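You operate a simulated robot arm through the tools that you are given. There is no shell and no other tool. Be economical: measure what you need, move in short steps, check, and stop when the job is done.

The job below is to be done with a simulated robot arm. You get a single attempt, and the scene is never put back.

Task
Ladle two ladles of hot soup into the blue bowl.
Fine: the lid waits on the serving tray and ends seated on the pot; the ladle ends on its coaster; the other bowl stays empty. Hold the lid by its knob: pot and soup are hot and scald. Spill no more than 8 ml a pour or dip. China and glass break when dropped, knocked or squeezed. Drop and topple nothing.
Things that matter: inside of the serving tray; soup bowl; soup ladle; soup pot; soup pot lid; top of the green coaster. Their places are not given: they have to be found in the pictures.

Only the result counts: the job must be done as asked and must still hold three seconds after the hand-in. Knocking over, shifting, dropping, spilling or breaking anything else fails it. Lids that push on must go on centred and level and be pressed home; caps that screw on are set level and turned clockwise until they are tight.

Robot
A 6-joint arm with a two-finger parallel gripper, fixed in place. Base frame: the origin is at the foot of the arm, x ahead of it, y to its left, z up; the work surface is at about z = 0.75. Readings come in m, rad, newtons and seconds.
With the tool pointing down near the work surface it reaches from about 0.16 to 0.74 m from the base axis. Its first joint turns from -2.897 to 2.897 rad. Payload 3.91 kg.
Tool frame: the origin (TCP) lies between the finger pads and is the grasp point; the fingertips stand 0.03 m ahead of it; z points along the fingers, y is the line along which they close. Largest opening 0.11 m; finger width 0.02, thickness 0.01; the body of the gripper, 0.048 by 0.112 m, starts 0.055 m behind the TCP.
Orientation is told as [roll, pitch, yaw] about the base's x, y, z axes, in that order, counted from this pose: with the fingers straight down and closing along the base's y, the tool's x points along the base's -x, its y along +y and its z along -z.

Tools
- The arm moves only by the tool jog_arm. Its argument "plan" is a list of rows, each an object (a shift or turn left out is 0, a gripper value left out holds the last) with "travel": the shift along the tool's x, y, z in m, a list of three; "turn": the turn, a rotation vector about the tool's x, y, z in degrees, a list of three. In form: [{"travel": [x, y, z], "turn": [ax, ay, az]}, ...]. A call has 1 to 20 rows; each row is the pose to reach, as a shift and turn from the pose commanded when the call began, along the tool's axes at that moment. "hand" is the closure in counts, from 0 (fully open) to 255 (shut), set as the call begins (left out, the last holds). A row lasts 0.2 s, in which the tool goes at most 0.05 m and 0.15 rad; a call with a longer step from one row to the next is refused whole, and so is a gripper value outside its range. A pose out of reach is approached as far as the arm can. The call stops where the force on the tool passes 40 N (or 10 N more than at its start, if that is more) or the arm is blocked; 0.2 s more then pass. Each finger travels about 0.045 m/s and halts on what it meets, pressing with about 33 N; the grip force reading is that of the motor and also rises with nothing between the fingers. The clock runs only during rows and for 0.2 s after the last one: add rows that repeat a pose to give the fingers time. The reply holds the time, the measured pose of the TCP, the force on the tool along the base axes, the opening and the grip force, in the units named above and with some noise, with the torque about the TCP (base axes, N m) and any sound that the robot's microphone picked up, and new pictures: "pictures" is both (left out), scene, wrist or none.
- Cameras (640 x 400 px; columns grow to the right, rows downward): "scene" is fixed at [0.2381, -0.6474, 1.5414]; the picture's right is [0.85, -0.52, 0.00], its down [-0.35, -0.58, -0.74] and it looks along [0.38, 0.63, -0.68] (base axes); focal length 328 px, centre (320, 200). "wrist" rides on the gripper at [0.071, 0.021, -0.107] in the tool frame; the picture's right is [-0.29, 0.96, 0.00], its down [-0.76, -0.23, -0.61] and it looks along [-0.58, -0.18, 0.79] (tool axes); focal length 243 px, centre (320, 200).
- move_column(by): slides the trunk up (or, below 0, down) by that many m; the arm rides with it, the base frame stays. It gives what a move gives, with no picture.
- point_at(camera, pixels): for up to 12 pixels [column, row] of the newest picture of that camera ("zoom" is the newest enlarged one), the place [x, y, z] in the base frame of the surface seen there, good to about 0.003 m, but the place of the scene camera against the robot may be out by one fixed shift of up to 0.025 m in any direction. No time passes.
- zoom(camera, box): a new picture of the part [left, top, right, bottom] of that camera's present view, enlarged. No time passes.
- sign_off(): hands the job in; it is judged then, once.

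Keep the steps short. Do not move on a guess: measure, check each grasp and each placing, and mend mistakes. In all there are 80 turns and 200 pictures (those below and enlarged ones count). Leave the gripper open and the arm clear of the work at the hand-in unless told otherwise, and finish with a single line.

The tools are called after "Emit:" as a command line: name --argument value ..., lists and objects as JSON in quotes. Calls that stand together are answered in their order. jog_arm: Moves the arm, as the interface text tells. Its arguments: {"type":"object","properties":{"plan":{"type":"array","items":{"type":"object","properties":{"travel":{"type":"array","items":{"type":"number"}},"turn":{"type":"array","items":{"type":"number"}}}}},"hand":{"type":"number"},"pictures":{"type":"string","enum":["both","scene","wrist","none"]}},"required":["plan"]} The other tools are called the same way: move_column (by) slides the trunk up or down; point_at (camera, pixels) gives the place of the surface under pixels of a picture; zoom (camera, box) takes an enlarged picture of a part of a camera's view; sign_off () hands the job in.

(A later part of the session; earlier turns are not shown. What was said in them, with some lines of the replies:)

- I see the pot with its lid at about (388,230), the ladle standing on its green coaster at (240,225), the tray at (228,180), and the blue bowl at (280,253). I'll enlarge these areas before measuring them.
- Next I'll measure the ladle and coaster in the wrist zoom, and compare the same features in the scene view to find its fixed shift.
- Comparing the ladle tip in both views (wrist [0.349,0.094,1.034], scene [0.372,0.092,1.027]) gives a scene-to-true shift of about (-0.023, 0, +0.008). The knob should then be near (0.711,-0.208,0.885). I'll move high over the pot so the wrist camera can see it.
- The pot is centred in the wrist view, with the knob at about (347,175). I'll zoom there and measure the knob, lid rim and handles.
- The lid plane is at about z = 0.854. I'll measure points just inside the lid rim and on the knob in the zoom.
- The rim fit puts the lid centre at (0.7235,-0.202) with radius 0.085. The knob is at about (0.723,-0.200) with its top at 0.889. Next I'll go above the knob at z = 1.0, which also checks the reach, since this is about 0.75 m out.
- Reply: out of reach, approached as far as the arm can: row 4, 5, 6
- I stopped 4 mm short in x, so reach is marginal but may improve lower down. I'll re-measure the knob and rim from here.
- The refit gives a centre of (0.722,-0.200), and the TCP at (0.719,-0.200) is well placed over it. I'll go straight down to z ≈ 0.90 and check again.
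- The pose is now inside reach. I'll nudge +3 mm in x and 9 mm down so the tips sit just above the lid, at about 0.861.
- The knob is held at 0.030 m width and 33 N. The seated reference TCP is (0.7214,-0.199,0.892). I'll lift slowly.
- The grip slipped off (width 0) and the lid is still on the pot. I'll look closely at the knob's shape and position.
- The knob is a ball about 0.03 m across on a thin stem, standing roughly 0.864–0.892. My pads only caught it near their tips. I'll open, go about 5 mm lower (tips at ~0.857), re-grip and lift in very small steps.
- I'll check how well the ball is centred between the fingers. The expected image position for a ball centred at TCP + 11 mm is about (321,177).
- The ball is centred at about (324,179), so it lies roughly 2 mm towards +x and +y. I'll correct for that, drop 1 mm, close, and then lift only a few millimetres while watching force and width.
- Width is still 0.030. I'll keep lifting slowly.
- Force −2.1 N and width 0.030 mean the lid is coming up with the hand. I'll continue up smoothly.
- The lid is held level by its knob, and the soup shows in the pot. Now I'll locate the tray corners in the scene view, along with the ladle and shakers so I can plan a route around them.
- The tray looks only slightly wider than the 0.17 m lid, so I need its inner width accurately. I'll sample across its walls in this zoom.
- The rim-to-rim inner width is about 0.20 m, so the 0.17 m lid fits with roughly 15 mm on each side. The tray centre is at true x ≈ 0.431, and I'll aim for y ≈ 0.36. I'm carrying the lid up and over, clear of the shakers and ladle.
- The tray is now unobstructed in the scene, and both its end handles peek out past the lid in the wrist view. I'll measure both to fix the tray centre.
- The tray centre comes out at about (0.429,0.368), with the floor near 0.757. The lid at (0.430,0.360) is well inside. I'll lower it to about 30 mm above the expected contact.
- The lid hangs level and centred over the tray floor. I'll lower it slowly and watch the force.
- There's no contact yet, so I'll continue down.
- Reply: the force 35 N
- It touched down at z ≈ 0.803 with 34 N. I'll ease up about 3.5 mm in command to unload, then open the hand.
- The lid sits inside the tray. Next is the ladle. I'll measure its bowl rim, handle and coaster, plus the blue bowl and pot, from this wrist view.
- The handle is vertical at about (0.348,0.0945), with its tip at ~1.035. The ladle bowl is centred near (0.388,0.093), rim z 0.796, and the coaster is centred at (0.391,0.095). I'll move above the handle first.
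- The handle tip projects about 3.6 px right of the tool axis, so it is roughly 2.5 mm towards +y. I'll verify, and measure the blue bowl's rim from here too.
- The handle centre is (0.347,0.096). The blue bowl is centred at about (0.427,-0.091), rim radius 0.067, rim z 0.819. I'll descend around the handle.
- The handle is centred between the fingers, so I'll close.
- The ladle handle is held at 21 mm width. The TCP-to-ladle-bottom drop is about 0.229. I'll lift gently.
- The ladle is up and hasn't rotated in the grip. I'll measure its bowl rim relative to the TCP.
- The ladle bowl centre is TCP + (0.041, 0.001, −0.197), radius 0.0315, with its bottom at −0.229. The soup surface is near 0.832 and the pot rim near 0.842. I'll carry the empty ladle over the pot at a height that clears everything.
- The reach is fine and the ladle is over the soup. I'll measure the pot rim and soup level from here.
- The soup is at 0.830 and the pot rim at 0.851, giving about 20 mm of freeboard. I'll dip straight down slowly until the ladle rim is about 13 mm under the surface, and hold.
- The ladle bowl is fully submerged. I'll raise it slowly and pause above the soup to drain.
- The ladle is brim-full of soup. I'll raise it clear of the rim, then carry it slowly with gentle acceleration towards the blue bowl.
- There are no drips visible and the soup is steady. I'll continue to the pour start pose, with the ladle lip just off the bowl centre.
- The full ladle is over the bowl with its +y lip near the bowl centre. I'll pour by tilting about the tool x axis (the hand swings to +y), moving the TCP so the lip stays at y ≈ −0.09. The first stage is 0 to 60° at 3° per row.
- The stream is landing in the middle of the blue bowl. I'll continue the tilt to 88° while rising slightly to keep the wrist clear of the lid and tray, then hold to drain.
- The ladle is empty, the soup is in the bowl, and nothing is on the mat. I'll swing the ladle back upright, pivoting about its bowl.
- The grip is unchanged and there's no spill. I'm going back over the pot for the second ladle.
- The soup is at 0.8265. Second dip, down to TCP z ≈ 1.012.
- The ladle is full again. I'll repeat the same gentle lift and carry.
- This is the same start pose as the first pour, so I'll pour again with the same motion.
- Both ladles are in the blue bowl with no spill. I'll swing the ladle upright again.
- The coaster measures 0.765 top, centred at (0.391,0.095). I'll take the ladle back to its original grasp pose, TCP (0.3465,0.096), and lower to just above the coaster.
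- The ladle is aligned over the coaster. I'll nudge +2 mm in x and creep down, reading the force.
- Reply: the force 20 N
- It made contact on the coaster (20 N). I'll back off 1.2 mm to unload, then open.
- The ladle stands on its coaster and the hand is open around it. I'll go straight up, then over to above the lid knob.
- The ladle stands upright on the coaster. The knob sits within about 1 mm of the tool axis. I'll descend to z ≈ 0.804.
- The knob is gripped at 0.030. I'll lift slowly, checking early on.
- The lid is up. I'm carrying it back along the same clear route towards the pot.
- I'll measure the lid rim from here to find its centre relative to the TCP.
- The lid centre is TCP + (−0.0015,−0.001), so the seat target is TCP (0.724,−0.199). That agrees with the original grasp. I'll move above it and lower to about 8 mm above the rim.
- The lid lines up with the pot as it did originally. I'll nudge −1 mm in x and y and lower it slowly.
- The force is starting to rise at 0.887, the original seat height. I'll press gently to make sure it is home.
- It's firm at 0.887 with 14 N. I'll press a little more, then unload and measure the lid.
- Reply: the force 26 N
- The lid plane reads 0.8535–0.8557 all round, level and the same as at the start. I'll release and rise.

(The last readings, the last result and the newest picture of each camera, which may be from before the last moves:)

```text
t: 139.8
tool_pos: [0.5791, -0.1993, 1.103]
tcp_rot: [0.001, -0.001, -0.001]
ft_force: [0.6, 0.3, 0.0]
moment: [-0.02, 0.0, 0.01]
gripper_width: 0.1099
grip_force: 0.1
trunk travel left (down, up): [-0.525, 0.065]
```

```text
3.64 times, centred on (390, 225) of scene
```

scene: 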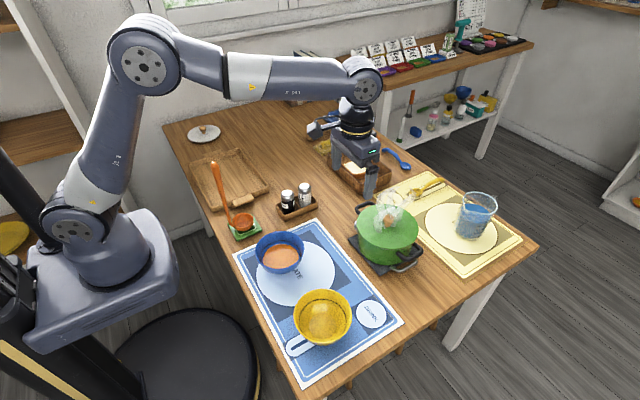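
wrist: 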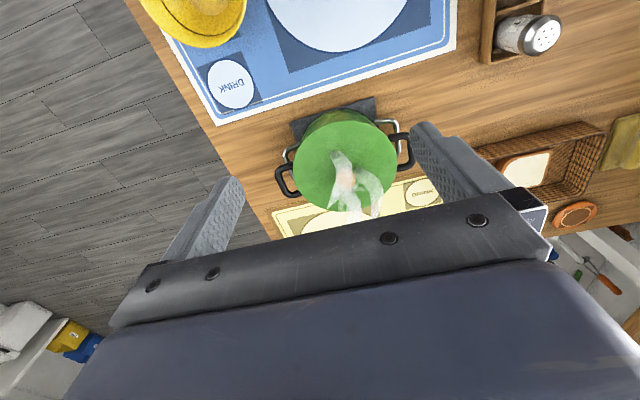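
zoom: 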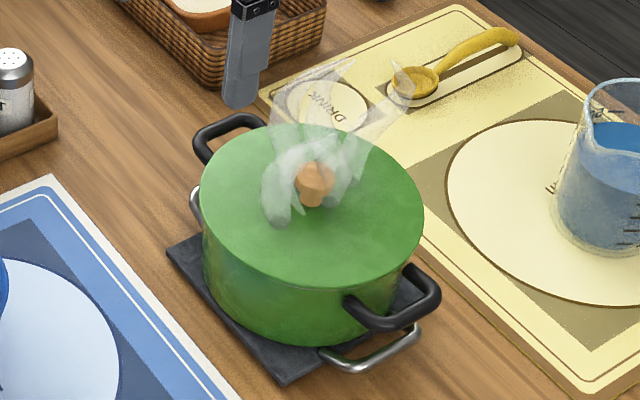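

The lid is flush at its original height. I'll check its centring against the first measurement.

Emit:
zoom --camera "wrist" --box '[265, 90, 425, 220]'

Emit:
point_at --camera "scene" --pixels '[[360, 215], [416, 225], [370, 207], [387, 246], [400, 212], [365, 235], [410, 240], [390, 206]]'

Emit:
point_at --camera "wrist" --pixels '[[294, 162], [396, 158], [345, 122], [345, 209], [310, 135], [382, 132], [306, 195], [386, 190]]'

```text
3.08 times, centred on (345, 155) of wrist
```

zoom: 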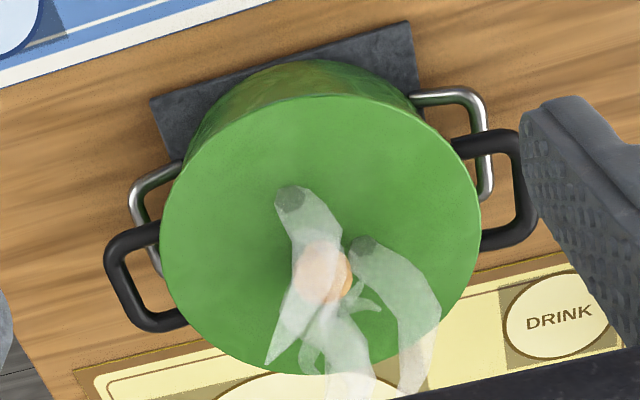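

```text
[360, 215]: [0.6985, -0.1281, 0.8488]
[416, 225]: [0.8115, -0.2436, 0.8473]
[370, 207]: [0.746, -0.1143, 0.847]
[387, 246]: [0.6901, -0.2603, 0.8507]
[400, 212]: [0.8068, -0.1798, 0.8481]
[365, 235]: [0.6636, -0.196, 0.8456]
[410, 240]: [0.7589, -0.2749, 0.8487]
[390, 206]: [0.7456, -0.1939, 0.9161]
```

```text
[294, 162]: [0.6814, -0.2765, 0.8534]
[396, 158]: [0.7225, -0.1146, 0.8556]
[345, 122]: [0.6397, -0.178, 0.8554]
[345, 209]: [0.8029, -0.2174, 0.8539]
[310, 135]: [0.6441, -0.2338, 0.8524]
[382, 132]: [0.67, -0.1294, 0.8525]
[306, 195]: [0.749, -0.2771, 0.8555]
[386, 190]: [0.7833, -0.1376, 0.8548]
```

The lid centre is (0.721,−0.200) at z 0.854, within 2–3 mm of where it started and level. Its underside sits below the pot rim, so it is seated. The soup is in the blue bowl, the yellow bowl is empty, the ladle is on its coaster, and the hand is open and clear. I'm handing in.

Emit:
sign_off

```text
The job is handed in.
```

I poured two full ladles of soup into the blue bowl with no spill visible; the lid is back on the pot, the ladle is on its coaster, and the yellow bowl is still empty.
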